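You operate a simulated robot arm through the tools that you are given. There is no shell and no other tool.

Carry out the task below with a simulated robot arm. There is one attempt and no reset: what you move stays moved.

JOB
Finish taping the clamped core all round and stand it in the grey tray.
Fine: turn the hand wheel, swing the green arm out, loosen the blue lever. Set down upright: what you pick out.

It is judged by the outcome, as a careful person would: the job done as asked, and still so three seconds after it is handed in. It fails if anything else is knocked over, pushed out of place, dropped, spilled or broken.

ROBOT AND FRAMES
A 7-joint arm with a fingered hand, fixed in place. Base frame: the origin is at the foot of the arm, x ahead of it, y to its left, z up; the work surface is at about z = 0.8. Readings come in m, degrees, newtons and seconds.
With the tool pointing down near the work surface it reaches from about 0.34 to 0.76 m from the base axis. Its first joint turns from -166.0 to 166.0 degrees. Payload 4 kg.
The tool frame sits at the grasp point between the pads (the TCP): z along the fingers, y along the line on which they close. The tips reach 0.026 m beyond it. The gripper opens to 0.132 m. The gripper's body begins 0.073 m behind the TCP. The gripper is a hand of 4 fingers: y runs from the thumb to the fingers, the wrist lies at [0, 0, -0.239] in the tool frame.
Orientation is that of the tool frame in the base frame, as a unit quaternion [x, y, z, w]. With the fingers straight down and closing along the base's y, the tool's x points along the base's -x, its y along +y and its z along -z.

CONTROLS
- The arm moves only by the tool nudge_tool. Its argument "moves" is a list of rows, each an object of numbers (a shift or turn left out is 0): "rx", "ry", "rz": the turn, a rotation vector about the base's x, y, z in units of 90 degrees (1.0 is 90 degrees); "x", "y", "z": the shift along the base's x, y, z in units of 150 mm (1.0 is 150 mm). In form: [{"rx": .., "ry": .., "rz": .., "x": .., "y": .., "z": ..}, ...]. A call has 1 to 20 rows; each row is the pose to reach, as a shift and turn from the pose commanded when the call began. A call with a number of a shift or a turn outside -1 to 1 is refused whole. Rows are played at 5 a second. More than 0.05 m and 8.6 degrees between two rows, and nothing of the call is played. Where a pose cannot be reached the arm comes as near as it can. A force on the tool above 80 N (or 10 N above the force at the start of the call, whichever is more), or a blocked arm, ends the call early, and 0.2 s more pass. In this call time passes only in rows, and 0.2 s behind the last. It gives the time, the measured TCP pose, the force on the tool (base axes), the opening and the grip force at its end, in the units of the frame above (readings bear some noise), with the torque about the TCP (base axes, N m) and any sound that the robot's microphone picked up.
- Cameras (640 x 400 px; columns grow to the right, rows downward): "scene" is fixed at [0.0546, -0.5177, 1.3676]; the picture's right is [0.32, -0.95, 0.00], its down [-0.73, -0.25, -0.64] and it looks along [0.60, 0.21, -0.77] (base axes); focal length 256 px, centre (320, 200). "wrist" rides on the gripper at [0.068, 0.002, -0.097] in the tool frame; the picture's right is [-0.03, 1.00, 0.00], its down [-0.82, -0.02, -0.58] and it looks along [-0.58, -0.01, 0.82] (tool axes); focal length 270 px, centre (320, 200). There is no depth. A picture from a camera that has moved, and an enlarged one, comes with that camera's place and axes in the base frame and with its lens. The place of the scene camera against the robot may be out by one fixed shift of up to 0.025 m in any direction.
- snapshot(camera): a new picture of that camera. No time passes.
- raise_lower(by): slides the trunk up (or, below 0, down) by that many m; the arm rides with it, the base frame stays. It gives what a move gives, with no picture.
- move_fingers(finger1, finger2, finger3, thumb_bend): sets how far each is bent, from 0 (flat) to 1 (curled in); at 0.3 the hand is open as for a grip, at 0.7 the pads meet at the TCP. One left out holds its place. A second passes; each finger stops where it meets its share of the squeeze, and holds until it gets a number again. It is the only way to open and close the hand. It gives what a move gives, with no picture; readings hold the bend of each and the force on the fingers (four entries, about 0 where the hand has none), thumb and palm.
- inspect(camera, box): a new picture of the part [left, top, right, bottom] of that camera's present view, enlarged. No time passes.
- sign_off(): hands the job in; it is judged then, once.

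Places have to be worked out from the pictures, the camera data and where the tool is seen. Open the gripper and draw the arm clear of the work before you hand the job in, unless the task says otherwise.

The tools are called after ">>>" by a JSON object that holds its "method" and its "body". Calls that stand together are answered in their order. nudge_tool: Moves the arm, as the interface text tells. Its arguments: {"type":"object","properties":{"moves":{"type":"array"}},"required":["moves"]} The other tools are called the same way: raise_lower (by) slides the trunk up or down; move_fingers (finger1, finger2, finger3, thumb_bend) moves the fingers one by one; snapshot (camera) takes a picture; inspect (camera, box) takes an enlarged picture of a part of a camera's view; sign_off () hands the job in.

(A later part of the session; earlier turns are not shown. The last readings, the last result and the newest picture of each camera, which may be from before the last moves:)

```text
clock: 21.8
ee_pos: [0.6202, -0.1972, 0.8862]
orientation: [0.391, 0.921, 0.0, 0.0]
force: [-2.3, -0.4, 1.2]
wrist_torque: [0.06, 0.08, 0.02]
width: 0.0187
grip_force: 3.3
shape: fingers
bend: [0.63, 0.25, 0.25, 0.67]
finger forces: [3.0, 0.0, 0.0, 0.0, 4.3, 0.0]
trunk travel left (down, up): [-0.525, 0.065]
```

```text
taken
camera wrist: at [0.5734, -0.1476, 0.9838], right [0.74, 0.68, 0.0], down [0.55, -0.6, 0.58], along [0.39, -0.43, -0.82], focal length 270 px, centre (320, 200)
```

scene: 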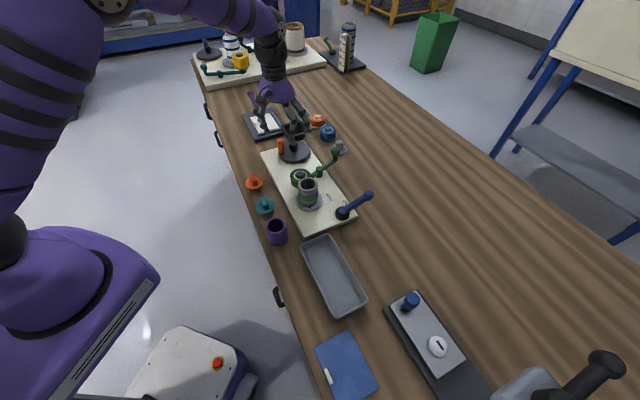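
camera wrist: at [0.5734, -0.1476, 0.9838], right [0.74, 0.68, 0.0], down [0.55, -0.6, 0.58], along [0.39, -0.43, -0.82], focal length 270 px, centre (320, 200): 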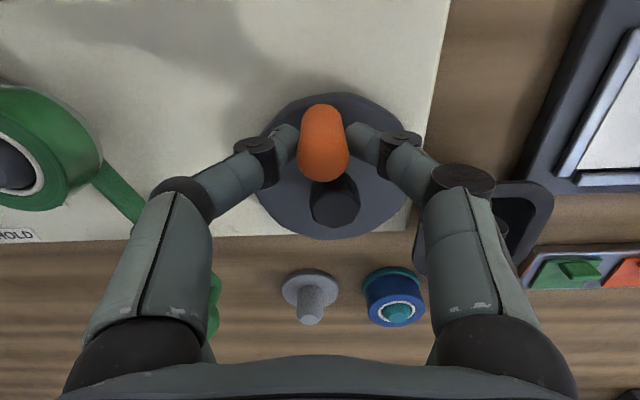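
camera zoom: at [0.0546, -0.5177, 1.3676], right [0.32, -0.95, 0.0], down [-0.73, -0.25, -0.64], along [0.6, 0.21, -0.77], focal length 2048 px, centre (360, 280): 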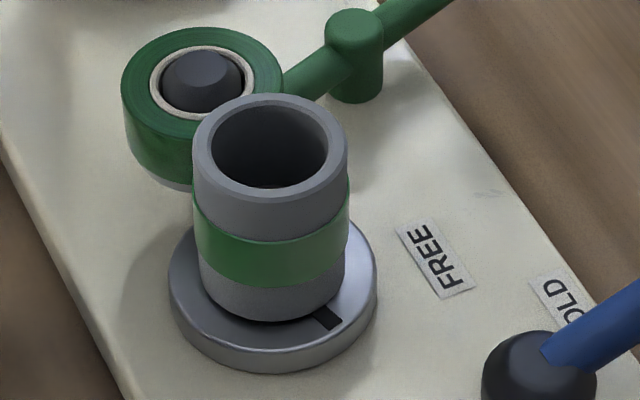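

The mark moved from ≈203° to ≈237°, but the core looks shifted slightly to the right at its top. I look closer before turning further.

>>> {"method": "inspect", "body": {"camera": "scene", "box": [292, 172, 332, 197]}}

>>> {"method": "inspect", "body": {"camera": "scene", "box": [292, 190, 332, 215]}}

>>> {"method": "inspect", "body": {"camera": "wrist", "box": [0, 60, 160, 260]}}

```text
16.00 times, centred on (312, 184) of scene
camera zoom: at [0.0546, -0.5177, 1.3676], right [0.32, -0.95, 0.0], down [-0.73, -0.25, -0.64], along [0.6, 0.21, -0.77], focal length 4097 px, centre (448, 448)
```

zoom: 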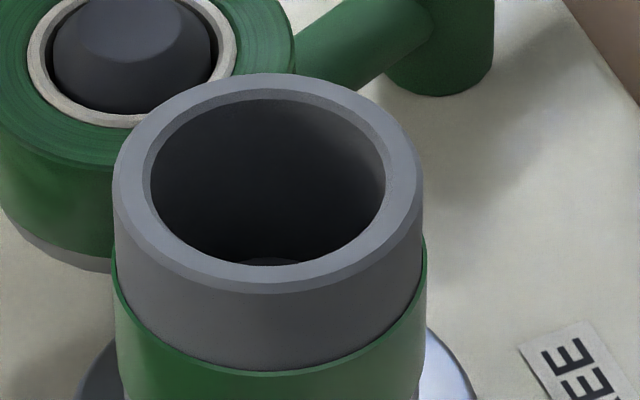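

```text
16.00 times, centred on (312, 202) of scene
camera zoom: at [0.0546, -0.5177, 1.3676], right [0.32, -0.95, 0.0], down [-0.73, -0.25, -0.64], along [0.6, 0.21, -0.77], focal length 4097 px, centre (448, 160)
```

zoom: 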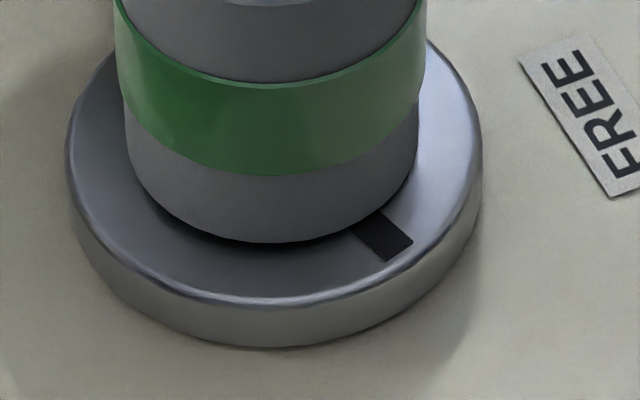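

```text
2.00 times, centred on (80, 160) of wrist
camera zoom: at [0.5734, -0.1476, 0.9838], right [0.74, 0.68, 0.0], down [0.55, -0.6, 0.58], along [0.39, -0.43, -0.82], focal length 541 px, centre (800, 280)
```

zoom: 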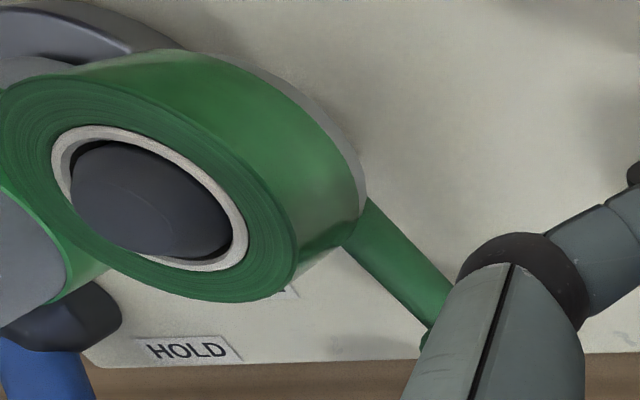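

The core sits on its flange with no gross change (about 2 mm apparent shift at the top), and by the mark roughly 20° of bare band is left. I turn 10° more and recheck.

>>> {"method": "nudge_tool", "body": {"moves": [{"x": -0.0113, "y": -0.0183}, {"x": -0.0209, "y": -0.0376}]}}

>>> {"method": "inspect", "body": {"camera": "scene", "box": [290, 165, 340, 215]}}

>>> {"method": "snapshot", "body": {"camera": "wrist"}}

```text
clock: 22.4
ee_pos: [0.6171, -0.2057, 0.8873]
orientation: [0.391, 0.92, 0.0, 0.0]
force: [-0.3, 2.4, -0.2]
wrist_torque: [0.13, 0.03, 0.0]
width: 0.019
grip_force: 3.1
shape: fingers
bend: [0.63, 0.25, 0.25, 0.67]
finger forces: [3.7, 0.0, 0.0, 0.0, 2.9, 0.0]
trunk travel left (down, up): [-0.525, 0.065]
```

```text
8.00 times, centred on (315, 190) of scene
camera zoom: at [0.0546, -0.5177, 1.3676], right [0.32, -0.95, 0.0], down [-0.73, -0.25, -0.64], along [0.6, 0.21, -0.77], focal length 2048 px, centre (360, 280)
```

zoom: 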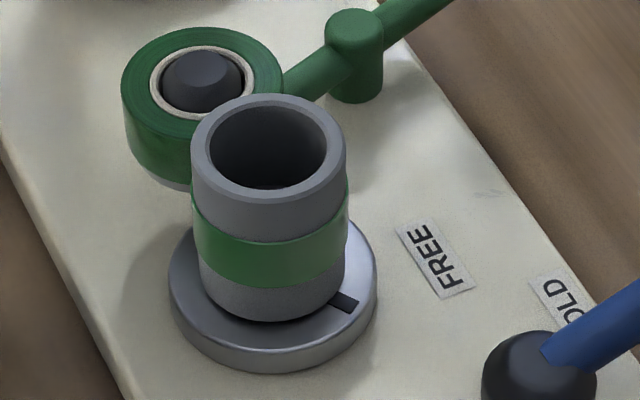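

```text
taken
camera wrist: at [0.5702, -0.1542, 0.9837], right [0.74, 0.68, 0.0], down [0.55, -0.6, 0.58], along [0.39, -0.43, -0.82], focal length 270 px, centre (320, 200)
```

wrist: 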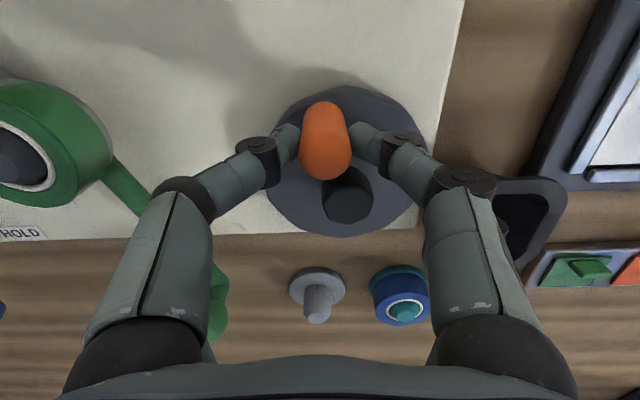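

By the mark (≈257°) the tape ends should be just meeting now. I turn about 12° more wheel for a modest overlap.

>>> {"method": "nudge_tool", "body": {"moves": [{"x": -0.0078, "y": -0.02}, {"x": -0.014, "y": -0.0407}, {"x": -0.0162, "y": -0.0491}]}}

>>> {"method": "inspect", "body": {"camera": "scene", "box": [290, 165, 340, 215]}}

>>> {"method": "snapshot", "body": {"camera": "wrist"}}

```text
clock: 23.2
ee_pos: [0.6136, -0.2113, 0.8862]
orientation: [0.391, 0.92, 0.001, 0.0]
force: [0.3, 1.9, 0.5]
wrist_torque: [0.04, -0.02, -0.02]
width: 0.0186
grip_force: 3.5
shape: fingers
bend: [0.63, 0.25, 0.25, 0.67]
finger forces: [4.2, 0.0, 0.1, 0.1, 2.6, 0.0]
trunk travel left (down, up): [-0.525, 0.065]
```

```text
8.00 times, centred on (315, 190) of scene
camera zoom: at [0.0546, -0.5177, 1.3676], right [0.32, -0.95, 0.0], down [-0.73, -0.25, -0.64], along [0.6, 0.21, -0.77], focal length 2048 px, centre (360, 280)
```

zoom: 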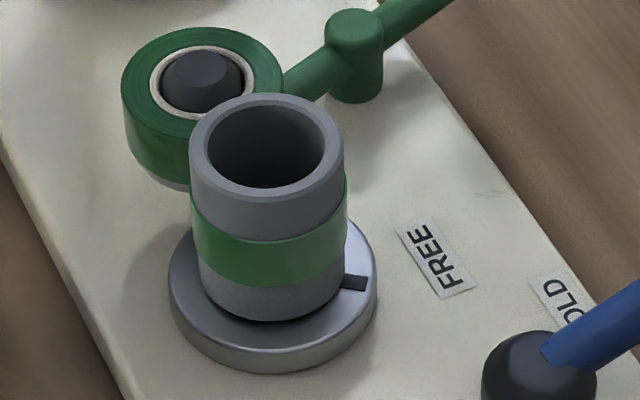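

```text
taken
camera wrist: at [0.5676, -0.1606, 0.9837], right [0.74, 0.68, 0.0], down [0.55, -0.6, 0.58], along [0.39, -0.43, -0.82], focal length 270 px, centre (320, 200)
```

wrist: 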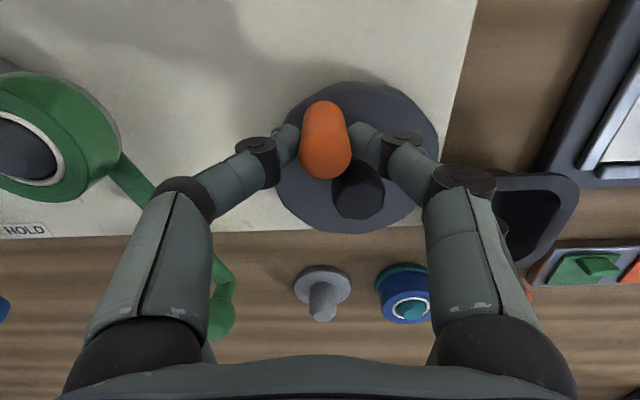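

The mark is at ≈276°, i.e. about 235° of core turned since the start against ≈214° needed, giving ≈20° overlap. I release the knob, lift straight up, and move over toward the green handle.

>>> {"method": "move_fingers", "body": {"finger1": 0.5, "thumb_bend": 0.5}}

>>> {"method": "nudge_tool", "body": {"moves": [{"z": 0.12}, {"z": 0.26}, {"z": 0.4}, {"z": 0.55}, {"z": 0.7}]}}

>>> {"method": "nudge_tool", "body": {"moves": [{"x": 0.05, "y": -0.2}, {"x": 0.1, "y": -0.4}, {"x": 0.15, "y": -0.6}, {"x": 0.2, "y": -0.8}, {"x": 0.23, "y": -0.98}]}}

>>> {"method": "snapshot", "body": {"camera": "wrist"}}

>>> {"method": "snapshot", "body": {"camera": "scene"}}

```text
clock: 24.2
ee_pos: [0.6152, -0.2116, 0.8872]
orientation: [0.391, 0.92, 0.001, 0.0]
force: [0.3, 0.4, 0.9]
wrist_torque: [0.0, -0.02, 0.01]
width: 0.0654
grip_force: 0.1
shape: fingers
bend: [0.5, 0.25, 0.25, 0.5]
finger forces: [0.1, 0.0, 0.0, 0.0, 0.1, 0.1]
trunk travel left (down, up): [-0.525, 0.065]
```

```text
clock: 25.4
ee_pos: [0.6157, -0.2119, 0.9907]
orientation: [0.39, 0.921, 0.0, 0.0]
force: [0.2, 0.0, 0.1]
wrist_torque: [-0.02, -0.02, -0.02]
width: 0.0655
grip_force: 0.0
shape: fingers
bend: [0.5, 0.25, 0.25, 0.5]
finger forces: [0.1, 0.1, 0.1, 0.0, 0.0, 0.1]
trunk travel left (down, up): [-0.525, 0.065]
```

```text
clock: 26.6
ee_pos: [0.6453, -0.3576, 0.9896]
orientation: [0.391, 0.92, -0.001, 0.0]
force: [0.7, 0.4, 0.2]
wrist_torque: [0.01, -0.01, 0.02]
width: 0.0653
grip_force: 0.0
shape: fingers
bend: [0.5, 0.25, 0.25, 0.5]
finger forces: [0.0, 0.0, 0.1, 0.0, 0.0, 0.1]
out of reach, approached as far as the arm can: row 5
trunk travel left (down, up): [-0.525, 0.065]
```

```text
taken
camera wrist: at [0.5984, -0.3065, 1.0878], right [0.74, 0.68, 0.0], down [0.55, -0.6, 0.58], along [0.39, -0.43, -0.82], focal length 270 px, centre (320, 200)
```

wrist: 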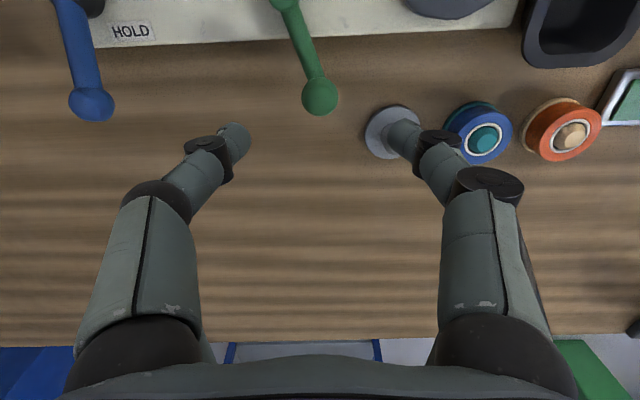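

```text
taken
```

scene: 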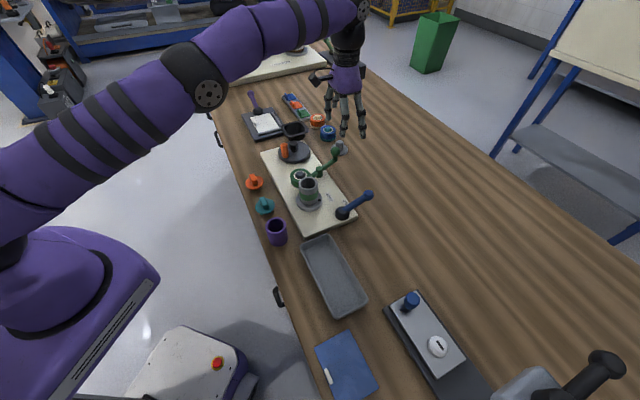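

The green ball is at about (0.635, −0.347); this yaw puts the near pair just at the edge of reach, so I'll use the far pair (finger2/finger3) on the ball with the TCP closer in, near (0.621, −0.333). I set the fingers and shift.

>>> {"method": "move_fingers", "body": {"finger1": 0.42, "finger2": 0.5, "finger3": 0.5, "thumb_bend": 0.42}}

>>> {"method": "nudge_tool", "body": {"moves": [{"x": -0.08, "y": 0.08}, {"x": -0.164, "y": 0.167}]}}

>>> {"method": "snapshot", "body": {"camera": "wrist"}}

```text
clock: 27.6
ee_pos: [0.6459, -0.3559, 0.9913]
orientation: [0.39, 0.921, 0.0, 0.0]
force: [-0.4, 0.0, 0.3]
wrist_torque: [0.02, -0.02, -0.01]
width: 0.0927
grip_force: 0.0
shape: fingers
bend: [0.42, 0.5, 0.5, 0.42]
finger forces: [0.0, 0.1, 0.1, 0.0, 0.1, 0.0]
trunk travel left (down, up): [-0.525, 0.065]
```

```text
clock: 28.2
ee_pos: [0.6195, -0.3315, 0.9906]
orientation: [0.39, 0.921, -0.001, -0.001]
force: [-0.2, 0.4, 0.3]
wrist_torque: [-0.02, -0.04, 0.01]
width: 0.0925
grip_force: 0.0
shape: fingers
bend: [0.42, 0.5, 0.5, 0.42]
finger forces: [0.1, 0.1, 0.0, 0.0, 0.1, 0.0]
trunk travel left (down, up): [-0.525, 0.065]
```

```text
taken
camera wrist: at [0.5733, -0.2795, 1.0871], right [0.74, 0.68, 0.0], down [0.55, -0.6, 0.58], along [0.39, -0.43, -0.82], focal length 270 px, centre (320, 200)
```

wrist: 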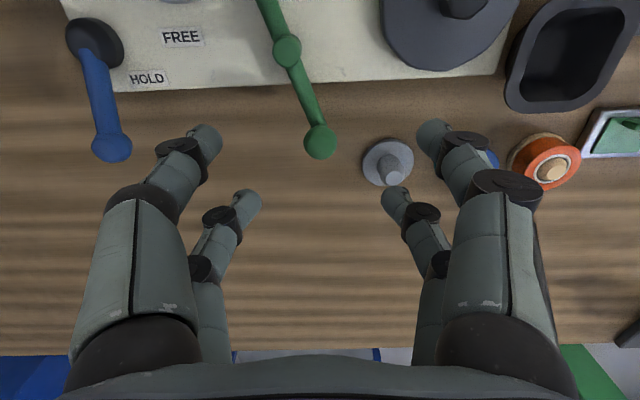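

The ball is at (0.634, −0.347) and the far pair is centred over it within ~2 mm. I descend in steps.

>>> {"method": "nudge_tool", "body": {"moves": [{"z": -0.15}, {"z": -0.3}, {"z": -0.45}, {"z": -0.58}]}}

>>> {"method": "snapshot", "body": {"camera": "wrist"}}

>>> {"method": "inspect", "body": {"camera": "scene", "box": [270, 100, 390, 180]}}

```text
clock: 29.2
ee_pos: [0.6201, -0.3329, 0.9029]
orientation: [0.392, 0.92, 0.0, 0.0]
force: [0.8, -0.1, 0.0]
wrist_torque: [0.05, 0.01, 0.02]
width: 0.0927
grip_force: 0.1
shape: fingers
bend: [0.42, 0.5, 0.5, 0.42]
finger forces: [0.1, 0.1, 0.0, 0.1, 0.0, 0.1]
trunk travel left (down, up): [-0.525, 0.065]
```

```text
taken
camera wrist: at [0.5741, -0.2816, 0.9991], right [0.74, 0.68, 0.0], down [0.55, -0.6, 0.58], along [0.39, -0.43, -0.82], focal length 270 px, centre (320, 200)
```

wrist: 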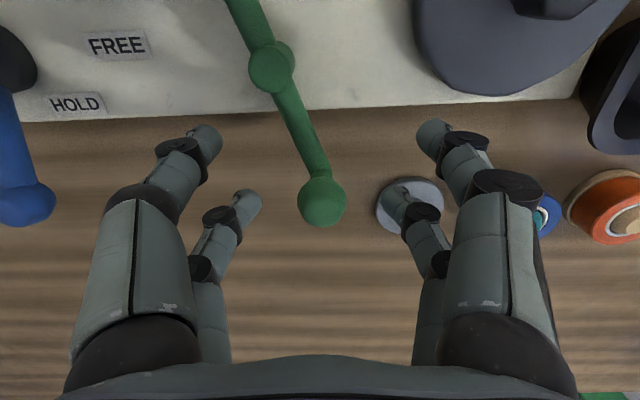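

```text
5.00 times, centred on (330, 140) of scene
camera zoom: at [0.0546, -0.5177, 1.3676], right [0.32, -0.95, 0.0], down [-0.73, -0.25, -0.64], along [0.6, 0.21, -0.77], focal length 1280 px, centre (270, 500)
```

zoom: 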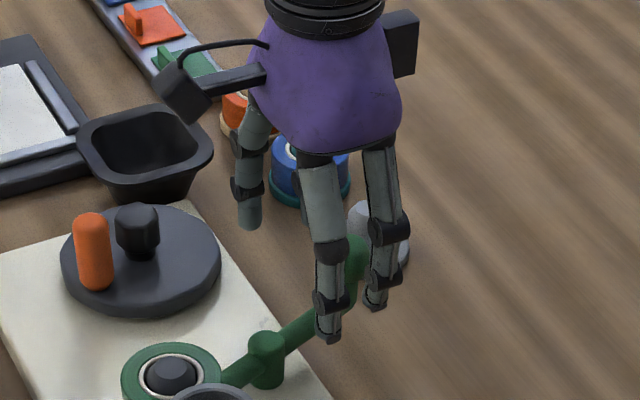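

Aligned; I go down another 20 mm and close finger2 and finger3 around the ball.

>>> {"method": "nudge_tool", "body": {"moves": [{"z": -0.07}, {"z": -0.14}]}}

>>> {"method": "move_fingers", "body": {"finger2": 0.66, "finger3": 0.66}}

>>> {"method": "snapshot", "body": {"camera": "wrist"}}

>>> {"method": "inspect", "body": {"camera": "scene", "box": [290, 130, 370, 180]}}

```text
clock: 29.8
ee_pos: [0.6198, -0.3314, 0.8817]
orientation: [0.39, 0.921, 0.0, 0.001]
force: [-0.2, -0.1, -0.8]
wrist_torque: [-0.01, 0.04, 0.01]
width: 0.0922
grip_force: 0.1
shape: fingers
bend: [0.42, 0.5, 0.5, 0.42]
finger forces: [0.0, 0.0, 0.1, 0.0, 0.0, 0.1]
trunk travel left (down, up): [-0.525, 0.065]
```

```text
clock: 30.8
ee_pos: [0.6205, -0.3316, 0.8815]
orientation: [0.391, 0.92, -0.001, 0.0]
force: [-0.9, -0.9, -1.3]
wrist_torque: [0.02, 0.06, -0.02]
width: 0.0925
grip_force: 1.1
shape: fingers
bend: [0.42, 0.64, 0.64, 0.42]
finger forces: [0.0, 1.3, 1.7, 0.0, 0.1, 0.0]
trunk travel left (down, up): [-0.525, 0.065]
```

```text
taken
camera wrist: at [0.574, -0.2803, 0.9789], right [0.74, 0.68, 0.0], down [0.55, -0.6, 0.58], along [0.39, -0.43, -0.82], focal length 270 px, centre (320, 200)
```

wrist: 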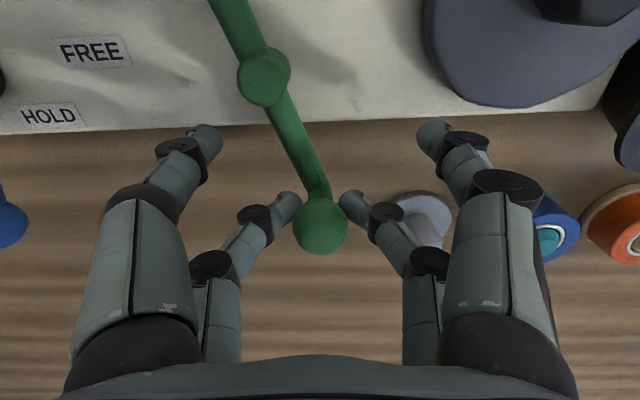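

```text
8.00 times, centred on (330, 155) of scene
camera zoom: at [0.0546, -0.5177, 1.3676], right [0.32, -0.95, 0.0], down [-0.73, -0.25, -0.64], along [0.6, 0.21, -0.77], focal length 2048 px, centre (240, 560)
```

zoom: 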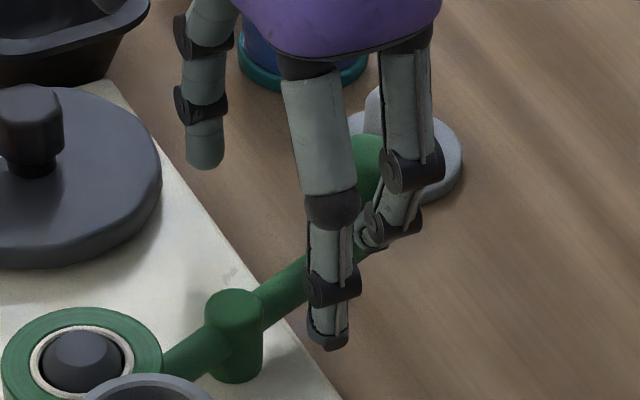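

finger2/finger3 hold the ball lightly. I swing it clockwise about the pivot (≈(0.5705, −0.313)) by 20° first so that the roll moves away from the core.

>>> {"method": "nudge_tool", "body": {"moves": [{"x": -0.0217, "y": -0.0367}, {"x": -0.0466, "y": -0.0713}, {"x": -0.0744, "y": -0.1035}, {"x": -0.1049, "y": -0.1333}]}}

>>> {"method": "snapshot", "body": {"camera": "wrist"}}

>>> {"method": "inspect", "body": {"camera": "scene", "box": [270, 145, 370, 207]}}

```text
clock: 31.8
ee_pos: [0.6051, -0.3507, 0.8831]
orientation: [0.39, 0.921, 0.0, 0.001]
force: [-0.1, 1.8, -1.7]
wrist_torque: [0.06, 0.04, -0.01]
width: 0.0926
grip_force: 1.8
shape: fingers
bend: [0.42, 0.63, 0.65, 0.42]
finger forces: [0.0, 1.7, 1.6, 0.1, 0.0, 0.0]
trunk travel left (down, up): [-0.525, 0.065]
```

```text
taken
camera wrist: at [0.5581, -0.3004, 0.9797], right [0.74, 0.68, 0.0], down [0.55, -0.6, 0.58], along [0.39, -0.43, -0.82], focal length 270 px, centre (320, 200)
```

wrist: 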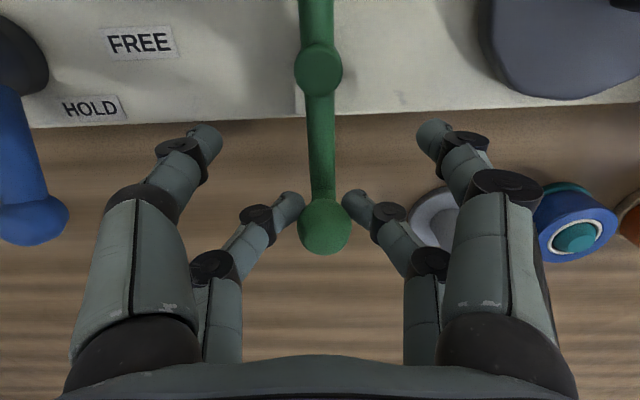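

```text
6.40 times, centred on (320, 176) of scene
camera zoom: at [0.0546, -0.5177, 1.3676], right [0.32, -0.95, 0.0], down [-0.73, -0.25, -0.64], along [0.6, 0.21, -0.77], focal length 1639 px, centre (320, 354)
```

zoom: 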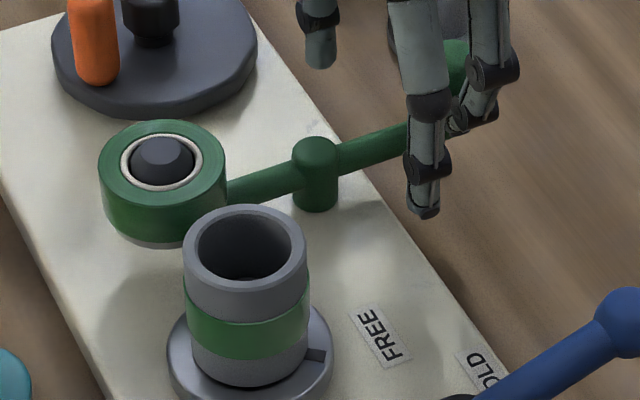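

The arm swings freely and the roll is clear of the core. I continue the swing by another 25–30°.

>>> {"method": "nudge_tool", "body": {"moves": [{"x": -0.033, "y": -0.027}, {"x": -0.0682, "y": -0.051}, {"x": -0.1054, "y": -0.072}, {"x": -0.1443, "y": -0.0895}, {"x": -0.1846, "y": -0.1036}, {"x": -0.2259, "y": -0.1141}]}}

>>> {"method": "snapshot", "body": {"camera": "wrist"}}

>>> {"method": "inspect", "body": {"camera": "scene", "box": [270, 145, 370, 207]}}

```text
clock: 33.2
ee_pos: [0.5707, -0.3675, 0.8823]
orientation: [0.39, 0.921, 0.0, -0.001]
force: [1.9, 1.9, -0.9]
wrist_torque: [0.06, -0.01, 0.03]
width: 0.0926
grip_force: 1.3
shape: fingers
bend: [0.42, 0.63, 0.66, 0.42]
finger forces: [0.0, 2.4, 0.1, 0.0, 0.1, 0.0]
trunk travel left (down, up): [-0.525, 0.065]
```

```text
taken
camera wrist: at [0.5241, -0.3163, 0.9789], right [0.74, 0.68, 0.0], down [0.55, -0.6, 0.58], along [0.39, -0.43, -0.82], focal length 270 px, centre (320, 200)
```

wrist: 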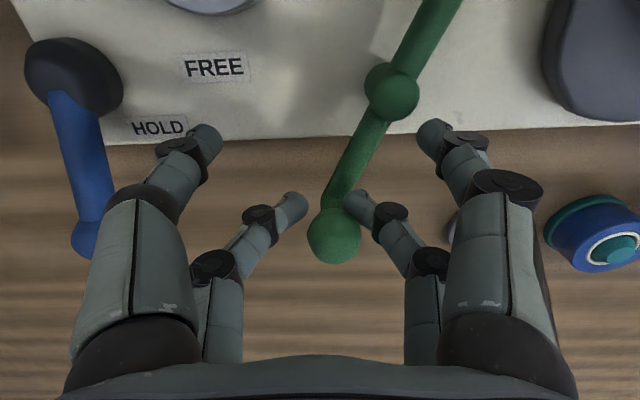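

```text
6.40 times, centred on (320, 176) of scene
camera zoom: at [0.0546, -0.5177, 1.3676], right [0.32, -0.95, 0.0], down [-0.73, -0.25, -0.64], along [0.6, 0.21, -0.77], focal length 1639 px, centre (320, 354)
```

zoom: 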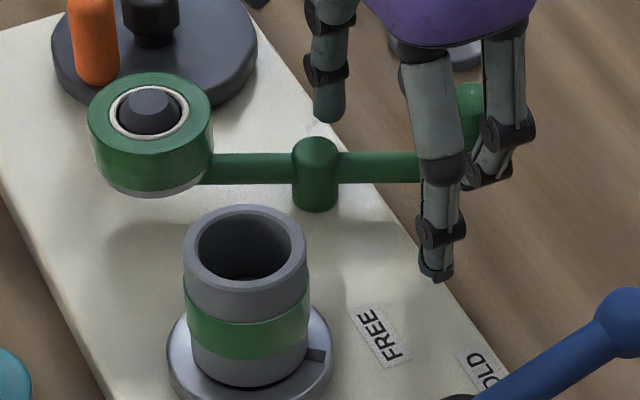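

The arm has swung roughly 45°, the roll is about 5–6 cm clear of the core. I back off slightly and lift off the ball.

>>> {"method": "nudge_tool", "body": {"moves": [{"x": 0.012, "y": 0.012}, {"x": 0.012, "y": 0.012, "z": 0.08}, {"x": 0.012, "y": 0.012, "z": 0.2}, {"x": 0.012, "y": 0.012, "z": 0.4}, {"x": 0.012, "y": 0.012, "z": 0.65}]}}

>>> {"method": "inspect", "body": {"camera": "scene", "box": [260, 130, 400, 217]}}

>>> {"method": "snapshot", "body": {"camera": "wrist"}}

```text
clock: 34.4
ee_pos: [0.5716, -0.366, 0.9804]
orientation: [0.391, 0.921, -0.001, 0.0]
force: [0.1, 0.5, 0.1]
wrist_torque: [-0.01, 0.01, -0.01]
width: 0.0927
grip_force: 0.2
shape: fingers
bend: [0.42, 0.66, 0.66, 0.42]
finger forces: [0.0, 0.0, 0.1, 0.1, 0.1, 0.0]
trunk travel left (down, up): [-0.525, 0.065]
```

```text
4.57 times, centred on (330, 174) of scene
camera zoom: at [0.0546, -0.5177, 1.3676], right [0.32, -0.95, 0.0], down [-0.73, -0.25, -0.64], along [0.6, 0.21, -0.77], focal length 1171 px, centre (274, 321)
```

zoom: 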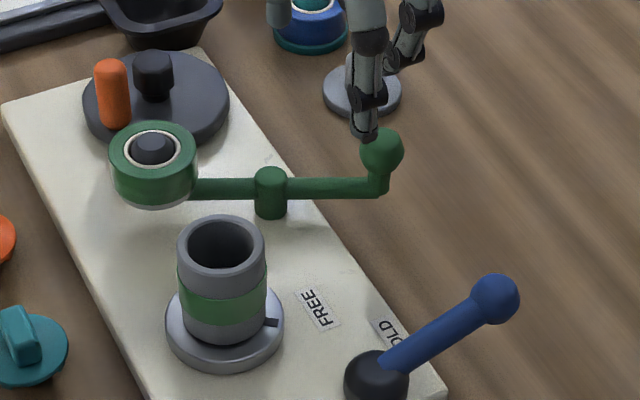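

```text
taken
camera wrist: at [0.5257, -0.314, 1.0781], right [0.74, 0.68, 0.0], down [0.55, -0.6, 0.58], along [0.39, -0.43, -0.82], focal length 270 px, centre (320, 200)
```

wrist: 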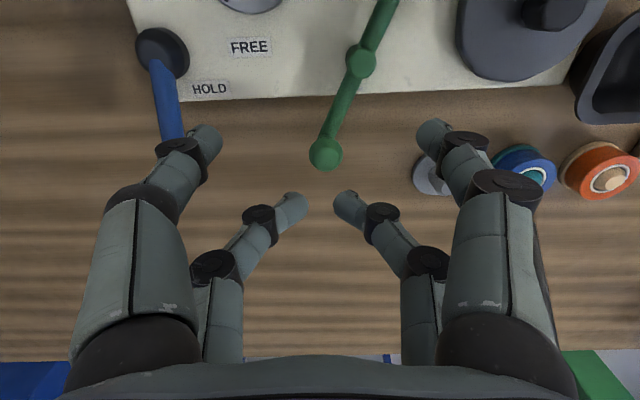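

The arm stays out on its own. Next is the blue lever: I'll close both finger pairs into two "sticks" forming a fork, and push the lever's ball counter-clockwise from HOLD toward FREE. First I close the fingers and move high to behind the lever ball (≈(0.50, −0.475)).

>>> {"method": "move_fingers", "body": {"finger1": 0.7, "finger2": 0.7, "finger3": 0.7, "thumb_bend": 0.7}}

>>> {"method": "nudge_tool", "body": {"moves": [{"x": -0.1, "y": -0.15}, {"x": -0.22, "y": -0.3}, {"x": -0.34, "y": -0.45}, {"x": -0.46, "y": -0.6}, {"x": -0.58, "y": -0.75}, {"x": -0.7, "y": -0.92}]}}

>>> {"method": "snapshot", "body": {"camera": "wrist"}}

>>> {"method": "snapshot", "body": {"camera": "scene"}}

```text
clock: 35.4
ee_pos: [0.5719, -0.3649, 0.9794]
orientation: [0.391, 0.921, 0.0, 0.0]
force: [0.5, -0.8, -0.2]
wrist_torque: [0.0, -0.01, -0.01]
width: 0.0016
grip_force: 0.0
shape: fingers
bend: [0.7, 0.7, 0.7, 0.7]
finger forces: [0.1, 0.0, 0.0, 0.0, 0.0, 0.0]
trunk travel left (down, up): [-0.525, 0.065]
```

```text
clock: 36.8
ee_pos: [0.4678, -0.5048, 0.9798]
orientation: [0.39, 0.921, -0.001, 0.0]
force: [0.4, 0.7, -0.5]
wrist_torque: [-0.01, -0.01, -0.03]
width: 0.0013
grip_force: 0.1
shape: fingers
bend: [0.7, 0.7, 0.7, 0.7]
finger forces: [0.0, 0.0, 0.1, 0.0, 0.0, 0.0]
trunk travel left (down, up): [-0.525, 0.065]
```

```text
taken
camera wrist: at [0.4206, -0.4536, 1.0764], right [0.74, 0.68, 0.0], down [0.55, -0.6, 0.58], along [0.39, -0.42, -0.82], focal length 270 px, centre (320, 200)
```

wrist: 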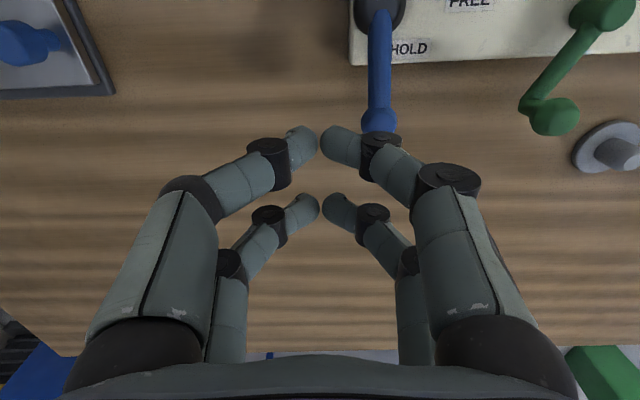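

```text
taken
```

scene: 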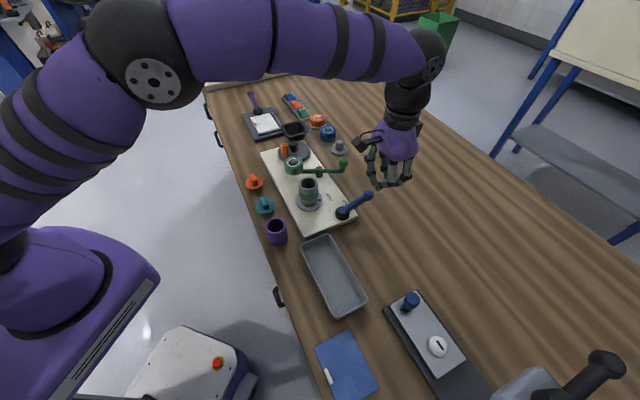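

The lever ball is at about (0.503, −0.474) and pivot ≈ (0.451, −0.417); the fork is aligned behind it. I descend to TCP z ≈ 0.872 beside it.

>>> {"method": "nudge_tool", "body": {"moves": [{"z": -0.15}, {"z": -0.3}, {"z": -0.45}, {"z": -0.6}, {"z": -0.72}]}}

>>> {"method": "snapshot", "body": {"camera": "wrist"}}

>>> {"method": "inspect", "body": {"camera": "scene", "box": [310, 150, 430, 230]}}

```text
clock: 38.0
ee_pos: [0.4676, -0.5043, 0.8728]
orientation: [0.391, 0.92, 0.0, 0.0]
force: [0.1, 0.5, 1.4]
wrist_torque: [0.03, 0.01, 0.01]
width: 0.0013
grip_force: 0.0
shape: fingers
bend: [0.7, 0.7, 0.7, 0.7]
finger forces: [0.0, 0.0, 0.1, 0.1, 0.0, 0.1]
trunk travel left (down, up): [-0.525, 0.065]
```

```text
taken
camera wrist: at [0.4216, -0.4534, 0.9692], right [0.74, 0.68, 0.0], down [0.55, -0.6, 0.58], along [0.39, -0.43, -0.82], focal length 270 px, centre (320, 200)
```

wrist: 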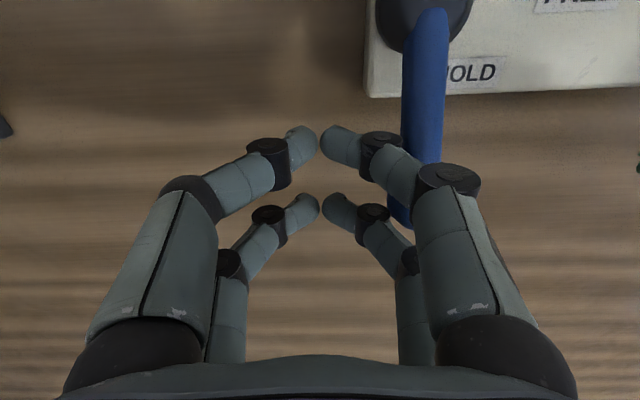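

```text
5.00 times, centred on (370, 190) of scene
camera zoom: at [0.0546, -0.5177, 1.3676], right [0.32, -0.95, 0.0], down [-0.73, -0.25, -0.64], along [0.6, 0.21, -0.77], focal length 1280 px, centre (70, 250)
```

zoom: 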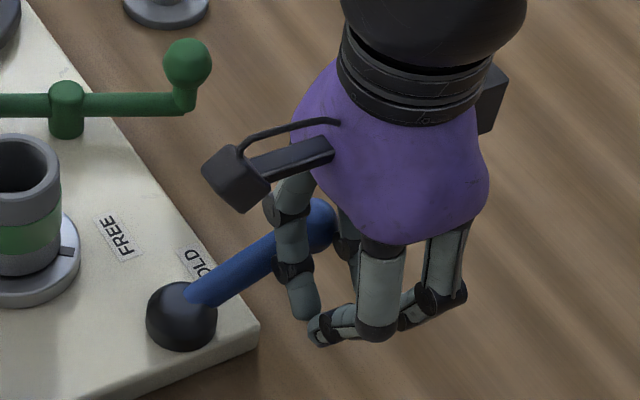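

The closed fingers slope outward above the ball, which is not a clean pushing face. I lift again, open finger1/finger2 to 0.3 (vertical distal segments whose backs form a fork) and keep the thumb side tucked, so that the whole hand trails behind the lever.

>>> {"method": "nudge_tool", "body": {"moves": [{"z": 0.15}, {"z": 0.3}, {"z": 0.45}, {"z": 0.6}, {"z": 0.72}]}}

>>> {"method": "move_fingers", "body": {"finger1": 0.3, "finger2": 0.3, "finger3": 0.5, "thumb_bend": 0.5}}

>>> {"method": "nudge_tool", "body": {"moves": [{"x": -0.17, "y": -0.16}, {"x": -0.34, "y": -0.32}]}}

>>> {"method": "snapshot", "body": {"camera": "wrist"}}

>>> {"method": "inspect", "body": {"camera": "scene", "box": [300, 120, 460, 260]}}

```text
clock: 39.2
ee_pos: [0.4677, -0.5044, 0.9796]
orientation: [0.391, 0.92, 0.0, 0.0]
force: [0.4, 0.1, -0.2]
wrist_torque: [0.01, 0.01, -0.03]
width: 0.0011
grip_force: 0.0
shape: fingers
bend: [0.7, 0.7, 0.7, 0.7]
finger forces: [0.0, 0.1, 0.1, 0.0, 0.1, 0.0]
trunk travel left (down, up): [-0.525, 0.065]
```

```text
clock: 40.2
ee_pos: [0.4671, -0.505, 0.98]
orientation: [0.39, 0.921, 0.0, 0.0]
force: [0.4, 0.4, -0.7]
wrist_torque: [0.0, -0.01, 0.03]
width: 0.0987
grip_force: 0.1
shape: fingers
bend: [0.3, 0.3, 0.5, 0.5]
finger forces: [0.0, 0.0, 0.0, 0.0, 0.0, 0.1]
trunk travel left (down, up): [-0.525, 0.065]
```

```text
clock: 40.8
ee_pos: [0.4173, -0.5524, 0.9804]
orientation: [0.391, 0.92, -0.001, 0.001]
force: [0.3, -0.4, 0.5]
wrist_torque: [-0.01, 0.0, -0.01]
width: 0.0993
grip_force: 0.0
shape: fingers
bend: [0.3, 0.3, 0.5, 0.5]
finger forces: [0.0, 0.0, 0.0, 0.0, 0.0, 0.0]
trunk travel left (down, up): [-0.525, 0.065]
```

```text
taken
camera wrist: at [0.3713, -0.5018, 1.0776], right [0.74, 0.68, 0.0], down [0.55, -0.6, 0.58], along [0.39, -0.42, -0.82], focal length 270 px, centre (320, 200)
```

wrist: 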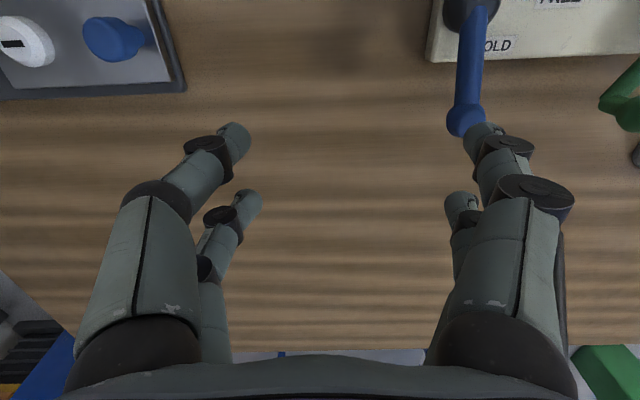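

```text
2.86 times, centred on (380, 190) of scene
camera zoom: at [0.0546, -0.5177, 1.3676], right [0.32, -0.95, 0.0], down [-0.73, -0.25, -0.64], along [0.6, 0.21, -0.77], focal length 732 px, centre (149, 229)
```

zoom: 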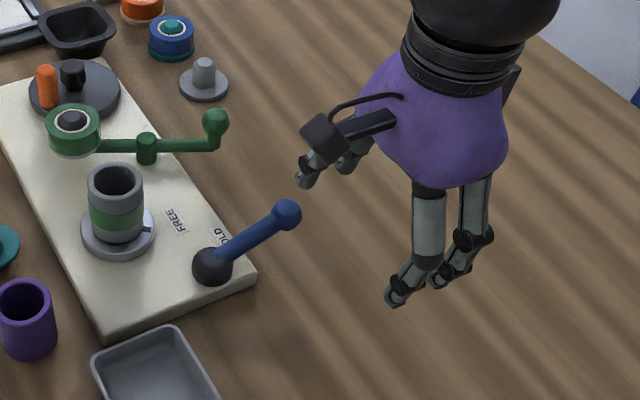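

The ball is at (0.503, −0.475), about 25 mm ahead of the backs of finger1/finger2. I descend beside it.

>>> {"method": "nudge_tool", "body": {"moves": [{"x": 0.008, "y": -0.009, "z": -0.15}, {"x": 0.017, "y": -0.018, "z": -0.3}, {"x": 0.017, "y": -0.018, "z": -0.45}, {"x": 0.017, "y": -0.018, "z": -0.6}, {"x": 0.017, "y": -0.018, "z": -0.74}]}}

>>> {"method": "snapshot", "body": {"camera": "wrist"}}

>>> {"method": "inspect", "body": {"camera": "scene", "box": [300, 140, 440, 240]}}

```text
clock: 42.0
ee_pos: [0.4174, -0.5569, 0.8701]
orientation: [0.391, 0.92, 0.001, -0.001]
force: [0.6, -0.6, 0.3]
wrist_torque: [0.01, 0.01, 0.02]
width: 0.099
grip_force: 0.0
shape: fingers
bend: [0.3, 0.3, 0.5, 0.5]
finger forces: [0.0, 0.0, 0.0, 0.0, 0.1, 0.0]
trunk travel left (down, up): [-0.525, 0.065]
```

```text
taken
camera wrist: at [0.3721, -0.5056, 0.9668], right [0.74, 0.68, 0.0], down [0.55, -0.6, 0.58], along [0.39, -0.43, -0.82], focal length 270 px, centre (320, 200)
```

wrist: 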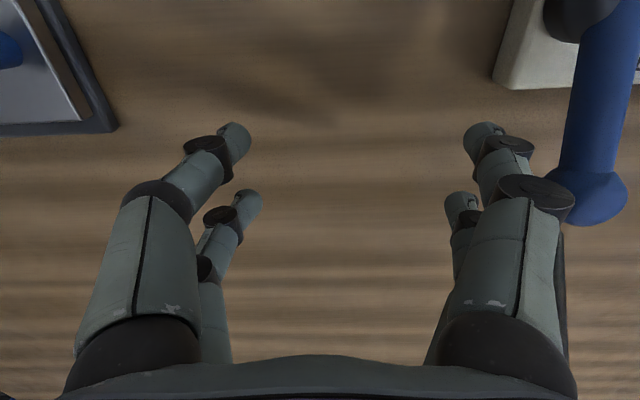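

```text
4.00 times, centred on (370, 190) of scene
camera zoom: at [0.0546, -0.5177, 1.3676], right [0.32, -0.95, 0.0], down [-0.73, -0.25, -0.64], along [0.6, 0.21, -0.77], focal length 1024 px, centre (120, 240)
```

zoom: 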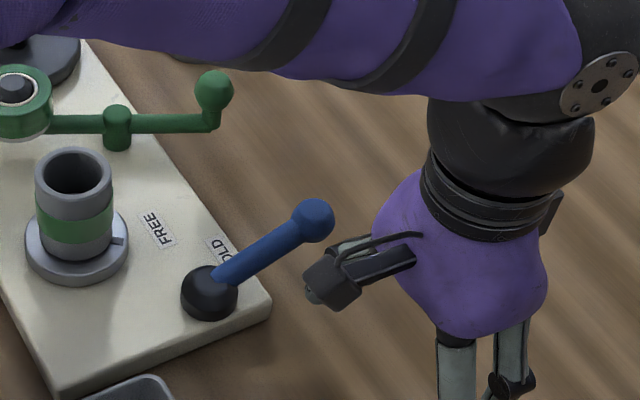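

Aligned. Now I advance and push the ball along its arc, turning the hand with the lever, for the first ~16°.

>>> {"method": "nudge_tool", "body": {"moves": [{"x": 0.046, "y": 0.06}, {"x": 0.092, "y": 0.1187, "rz": -0.01}, {"x": 0.12, "y": 0.116, "rz": 0.005}, {"x": 0.148, "y": 0.1127, "rz": 0.0222}, {"x": 0.176, "y": 0.111, "rz": 0.044}, {"x": 0.2053, "y": 0.1093, "rz": 0.0667}, {"x": 0.234, "y": 0.1095, "rz": 0.089}, {"x": 0.2627, "y": 0.11, "rz": 0.1111}, {"x": 0.291, "y": 0.1125, "rz": 0.133}, {"x": 0.3193, "y": 0.1153, "rz": 0.1556}]}}

>>> {"method": "snapshot", "body": {"camera": "wrist"}}

>>> {"method": "inspect", "body": {"camera": "scene", "box": [300, 140, 440, 240]}}

```text
clock: 44.2
ee_pos: [0.4657, -0.539, 0.8685]
orientation: [0.276, 0.961, 0.0, 0.0]
force: [-1.1, -5.3, 0.3]
wrist_torque: [-0.01, 0.0, -0.16]
width: 0.0945
grip_force: 3.7
shape: fingers
bend: [0.33, 0.32, 0.5, 0.5]
finger forces: [3.2, 3.2, 0.1, 0.0, 0.0, 0.0]
trunk travel left (down, up): [-0.525, 0.065]
```

```text
taken
camera wrist: at [0.41, -0.5005, 0.9659], right [0.55, 0.83, 0.0], down [0.68, -0.45, 0.58], along [0.48, -0.32, -0.82], focal length 270 px, centre (320, 200)
```

wrist: 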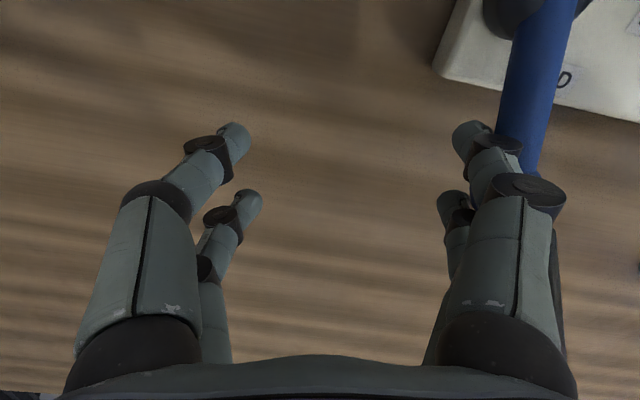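

```text
4.00 times, centred on (370, 190) of scene
camera zoom: at [0.0546, -0.5177, 1.3676], right [0.32, -0.95, 0.0], down [-0.73, -0.25, -0.64], along [0.6, 0.21, -0.77], focal length 1024 px, centre (120, 240)
```

zoom: 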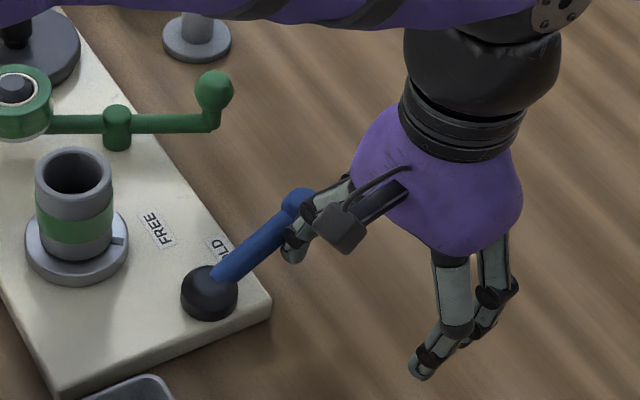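

The fork is nested on the ball (3.2 N on both fingers) and the lever is turning. I continue another 20°.

>>> {"method": "nudge_tool", "body": {"moves": [{"x": 0.028, "y": 0.0045, "rz": 0.022}, {"x": 0.056, "y": 0.0093, "rz": 0.0444}, {"x": 0.084, "y": 0.016, "rz": 0.0667}, {"x": 0.112, "y": 0.0227, "rz": 0.0889}, {"x": 0.139, "y": 0.031, "rz": 0.111}, {"x": 0.166, "y": 0.0393, "rz": 0.1333}, {"x": 0.193, "y": 0.0495, "rz": 0.1556}, {"x": 0.2193, "y": 0.06, "rz": 0.1778}, {"x": 0.245, "y": 0.072, "rz": 0.2}, {"x": 0.2707, "y": 0.0847, "rz": 0.2222}]}}

>>> {"method": "snapshot", "body": {"camera": "wrist"}}

>>> {"method": "inspect", "body": {"camera": "scene", "box": [300, 140, 440, 240]}}

```text
clock: 46.4
ee_pos: [0.5082, -0.526, 0.87]
orientation: [0.104, 0.995, 0.0, 0.0]
force: [-1.0, -1.4, -0.4]
wrist_torque: [-0.08, 0.0, 0.03]
width: 0.0952
grip_force: 0.7
shape: fingers
bend: [0.33, 0.3, 0.5, 0.5]
finger forces: [1.6, 0.0, 0.0, 0.0, 0.0, 0.0]
trunk travel left (down, up): [-0.525, 0.065]
```

```text
taken
camera wrist: at [0.4412, -0.5088, 0.9661], right [0.23, 0.97, 0.0], down [0.79, -0.19, 0.58], along [0.56, -0.13, -0.82], focal length 270 px, centre (320, 200)
```

wrist: 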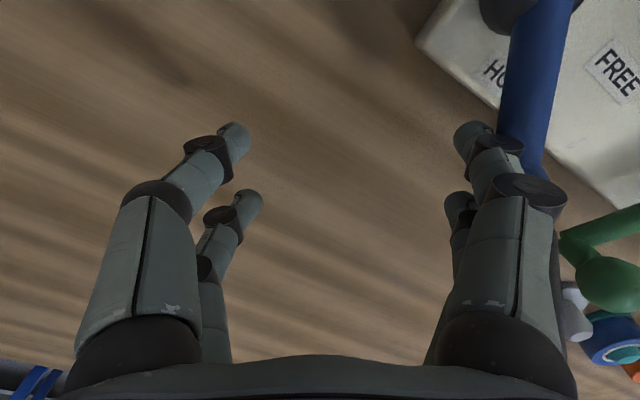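

```text
4.00 times, centred on (370, 190) of scene
camera zoom: at [0.0546, -0.5177, 1.3676], right [0.32, -0.95, 0.0], down [-0.73, -0.25, -0.64], along [0.6, 0.21, -0.77], focal length 1024 px, centre (120, 240)
```

zoom: 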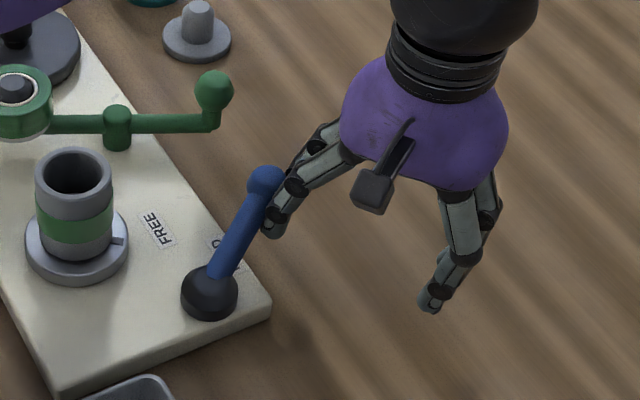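

Lever is at about −16° and moving freely. I continue the arc to about +12°.

>>> {"method": "nudge_tool", "body": {"moves": [{"x": 0.025, "y": 0.0135, "rz": 0.022}, {"x": 0.05, "y": 0.0273, "rz": 0.0444}, {"x": 0.074, "y": 0.043, "rz": 0.0667}, {"x": 0.098, "y": 0.0587, "rz": 0.0889}, {"x": 0.12, "y": 0.076, "rz": 0.111}, {"x": 0.1433, "y": 0.0933, "rz": 0.1333}, {"x": 0.165, "y": 0.112, "rz": 0.1556}, {"x": 0.186, "y": 0.1307, "rz": 0.1778}, {"x": 0.206, "y": 0.151, "rz": 0.2}, {"x": 0.226, "y": 0.1713, "rz": 0.2222}, {"x": 0.245, "y": 0.193, "rz": 0.2444}, {"x": 0.264, "y": 0.2147, "rz": 0.2667}]}}

>>> {"method": "snapshot", "body": {"camera": "wrist"}}

>>> {"method": "inspect", "body": {"camera": "scene", "box": [300, 140, 440, 240]}}

```text
clock: 49.0
ee_pos: [0.5466, -0.4942, 0.8691]
orientation: [-0.104, 0.995, 0.001, 0.0]
force: [-0.9, -1.9, 0.7]
wrist_torque: [-0.04, -0.02, 0.07]
width: 0.0959
grip_force: 0.0
shape: fingers
bend: [0.32, 0.3, 0.5, 0.5]
finger forces: [1.5, 0.0, 0.0, 0.0, 0.0, 0.0]
trunk travel left (down, up): [-0.525, 0.065]
```

```text
taken
camera wrist: at [0.4797, -0.5054, 0.966], right [-0.18, 0.98, 0.0], down [0.8, 0.15, 0.58], along [0.57, 0.11, -0.82], focal length 270 px, centre (320, 200)
```

wrist: 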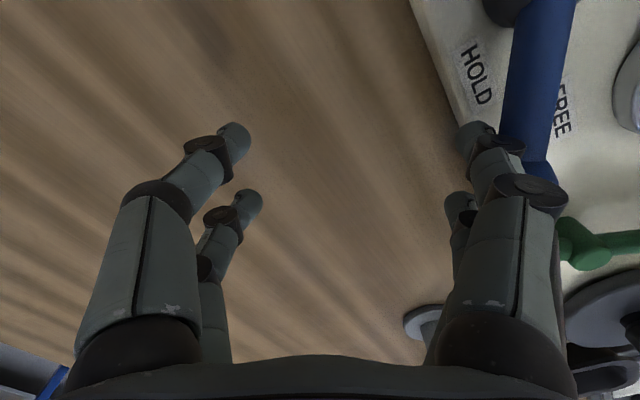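

```text
4.00 times, centred on (370, 190) of scene
camera zoom: at [0.0546, -0.5177, 1.3676], right [0.32, -0.95, 0.0], down [-0.73, -0.25, -0.64], along [0.6, 0.21, -0.77], focal length 1024 px, centre (120, 240)
```

zoom: 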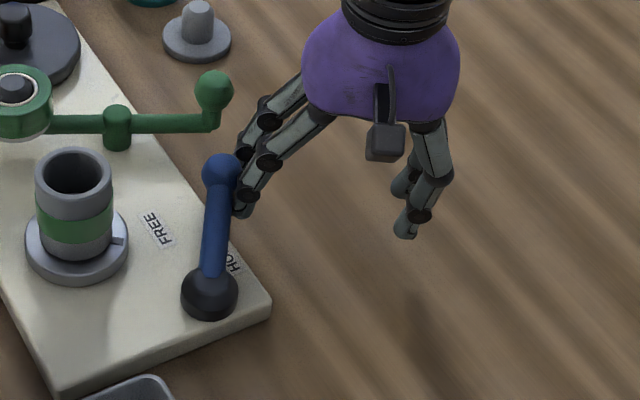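

Lever is at about +8°, still free. I continue to about +28°.

>>> {"method": "nudge_tool", "body": {"moves": [{"x": 0.017, "y": 0.023, "rz": 0.022}, {"x": 0.034, "y": 0.046, "rz": 0.0444}, {"x": 0.05, "y": 0.07, "rz": 0.0667}, {"x": 0.0647, "y": 0.0933, "rz": 0.0889}, {"x": 0.079, "y": 0.118, "rz": 0.111}, {"x": 0.092, "y": 0.1433, "rz": 0.1333}, {"x": 0.104, "y": 0.169, "rz": 0.1556}, {"x": 0.116, "y": 0.1953, "rz": 0.1778}]}}

>>> {"method": "inspect", "body": {"camera": "scene", "box": [290, 140, 430, 240]}}

>>> {"method": "snapshot", "body": {"camera": "wrist"}}

```text
clock: 50.8
ee_pos: [0.5641, -0.4642, 0.8687]
orientation: [-0.243, 0.97, 0.0, 0.001]
force: [-2.6, -7.1, 1.8]
wrist_torque: [0.07, 0.12, 0.5]
width: 0.093
grip_force: 3.3
shape: fingers
bend: [0.33, 0.3, 0.5, 0.5]
finger forces: [7.3, 0.0, 0.0, 0.0, 0.1, 0.0]
trunk travel left (down, up): [-0.525, 0.065]
```

```text
4.00 times, centred on (360, 190) of scene
camera zoom: at [0.0546, -0.5177, 1.3676], right [0.32, -0.95, 0.0], down [-0.73, -0.25, -0.64], along [0.6, 0.21, -0.77], focal length 1024 px, centre (160, 240)
```

zoom: 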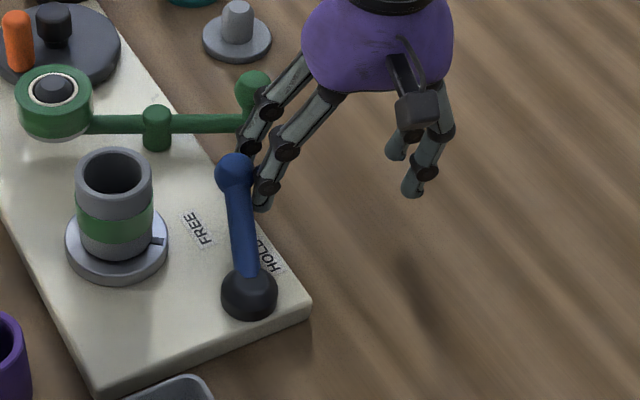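

```text
taken
camera wrist: at [0.5026, -0.4944, 0.9664], right [-0.45, 0.89, 0.0], down [0.73, 0.37, 0.58], along [0.52, 0.26, -0.82], focal length 270 px, centre (320, 200)
```

wrist: 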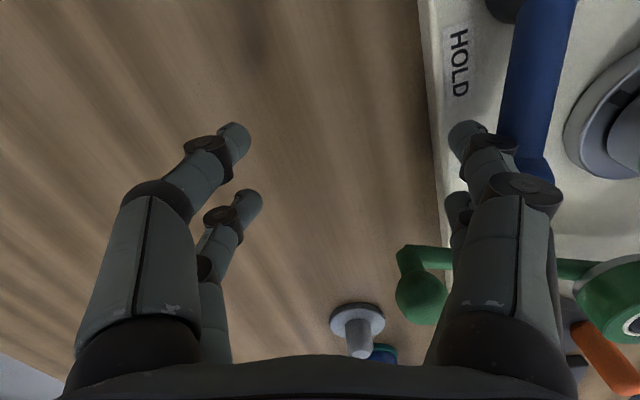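

Finger1's force rose to 7 N with the lever at about +22°, possibly the end stop. I push just a few degrees more to see whether it still moves.

>>> {"method": "nudge_tool", "body": {"moves": [{"x": 0.01, "y": 0.027, "rz": 0.022}, {"x": 0.02, "y": 0.0534, "rz": 0.0444}]}}

>>> {"method": "inspect", "body": {"camera": "scene", "box": [290, 140, 430, 240]}}

```text
clock: 51.4
ee_pos: [0.5657, -0.4582, 0.8702]
orientation: [-0.275, 0.961, -0.002, 0.001]
force: [-5.4, -14.7, 5.1]
wrist_torque: [0.26, 0.29, 0.99]
width: 0.0892
grip_force: 8.2
shape: fingers
bend: [0.35, 0.3, 0.5, 0.5]
finger forces: [16.4, 0.0, 0.1, 0.0, 0.0, 0.0]
trunk travel left (down, up): [-0.525, 0.065]
```

```text
4.00 times, centred on (360, 190) of scene
camera zoom: at [0.0546, -0.5177, 1.3676], right [0.32, -0.95, 0.0], down [-0.73, -0.25, -0.64], along [0.6, 0.21, -0.77], focal length 1024 px, centre (160, 240)
```

zoom: 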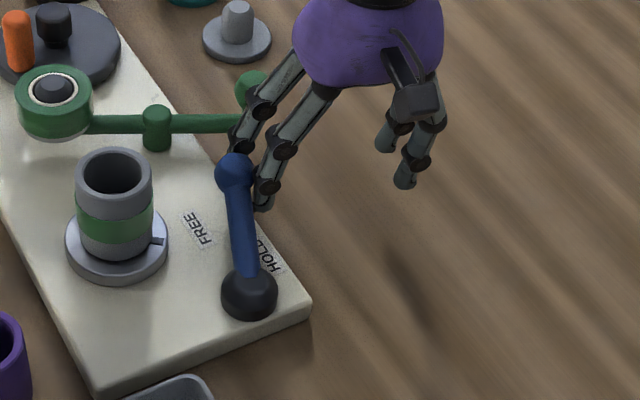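

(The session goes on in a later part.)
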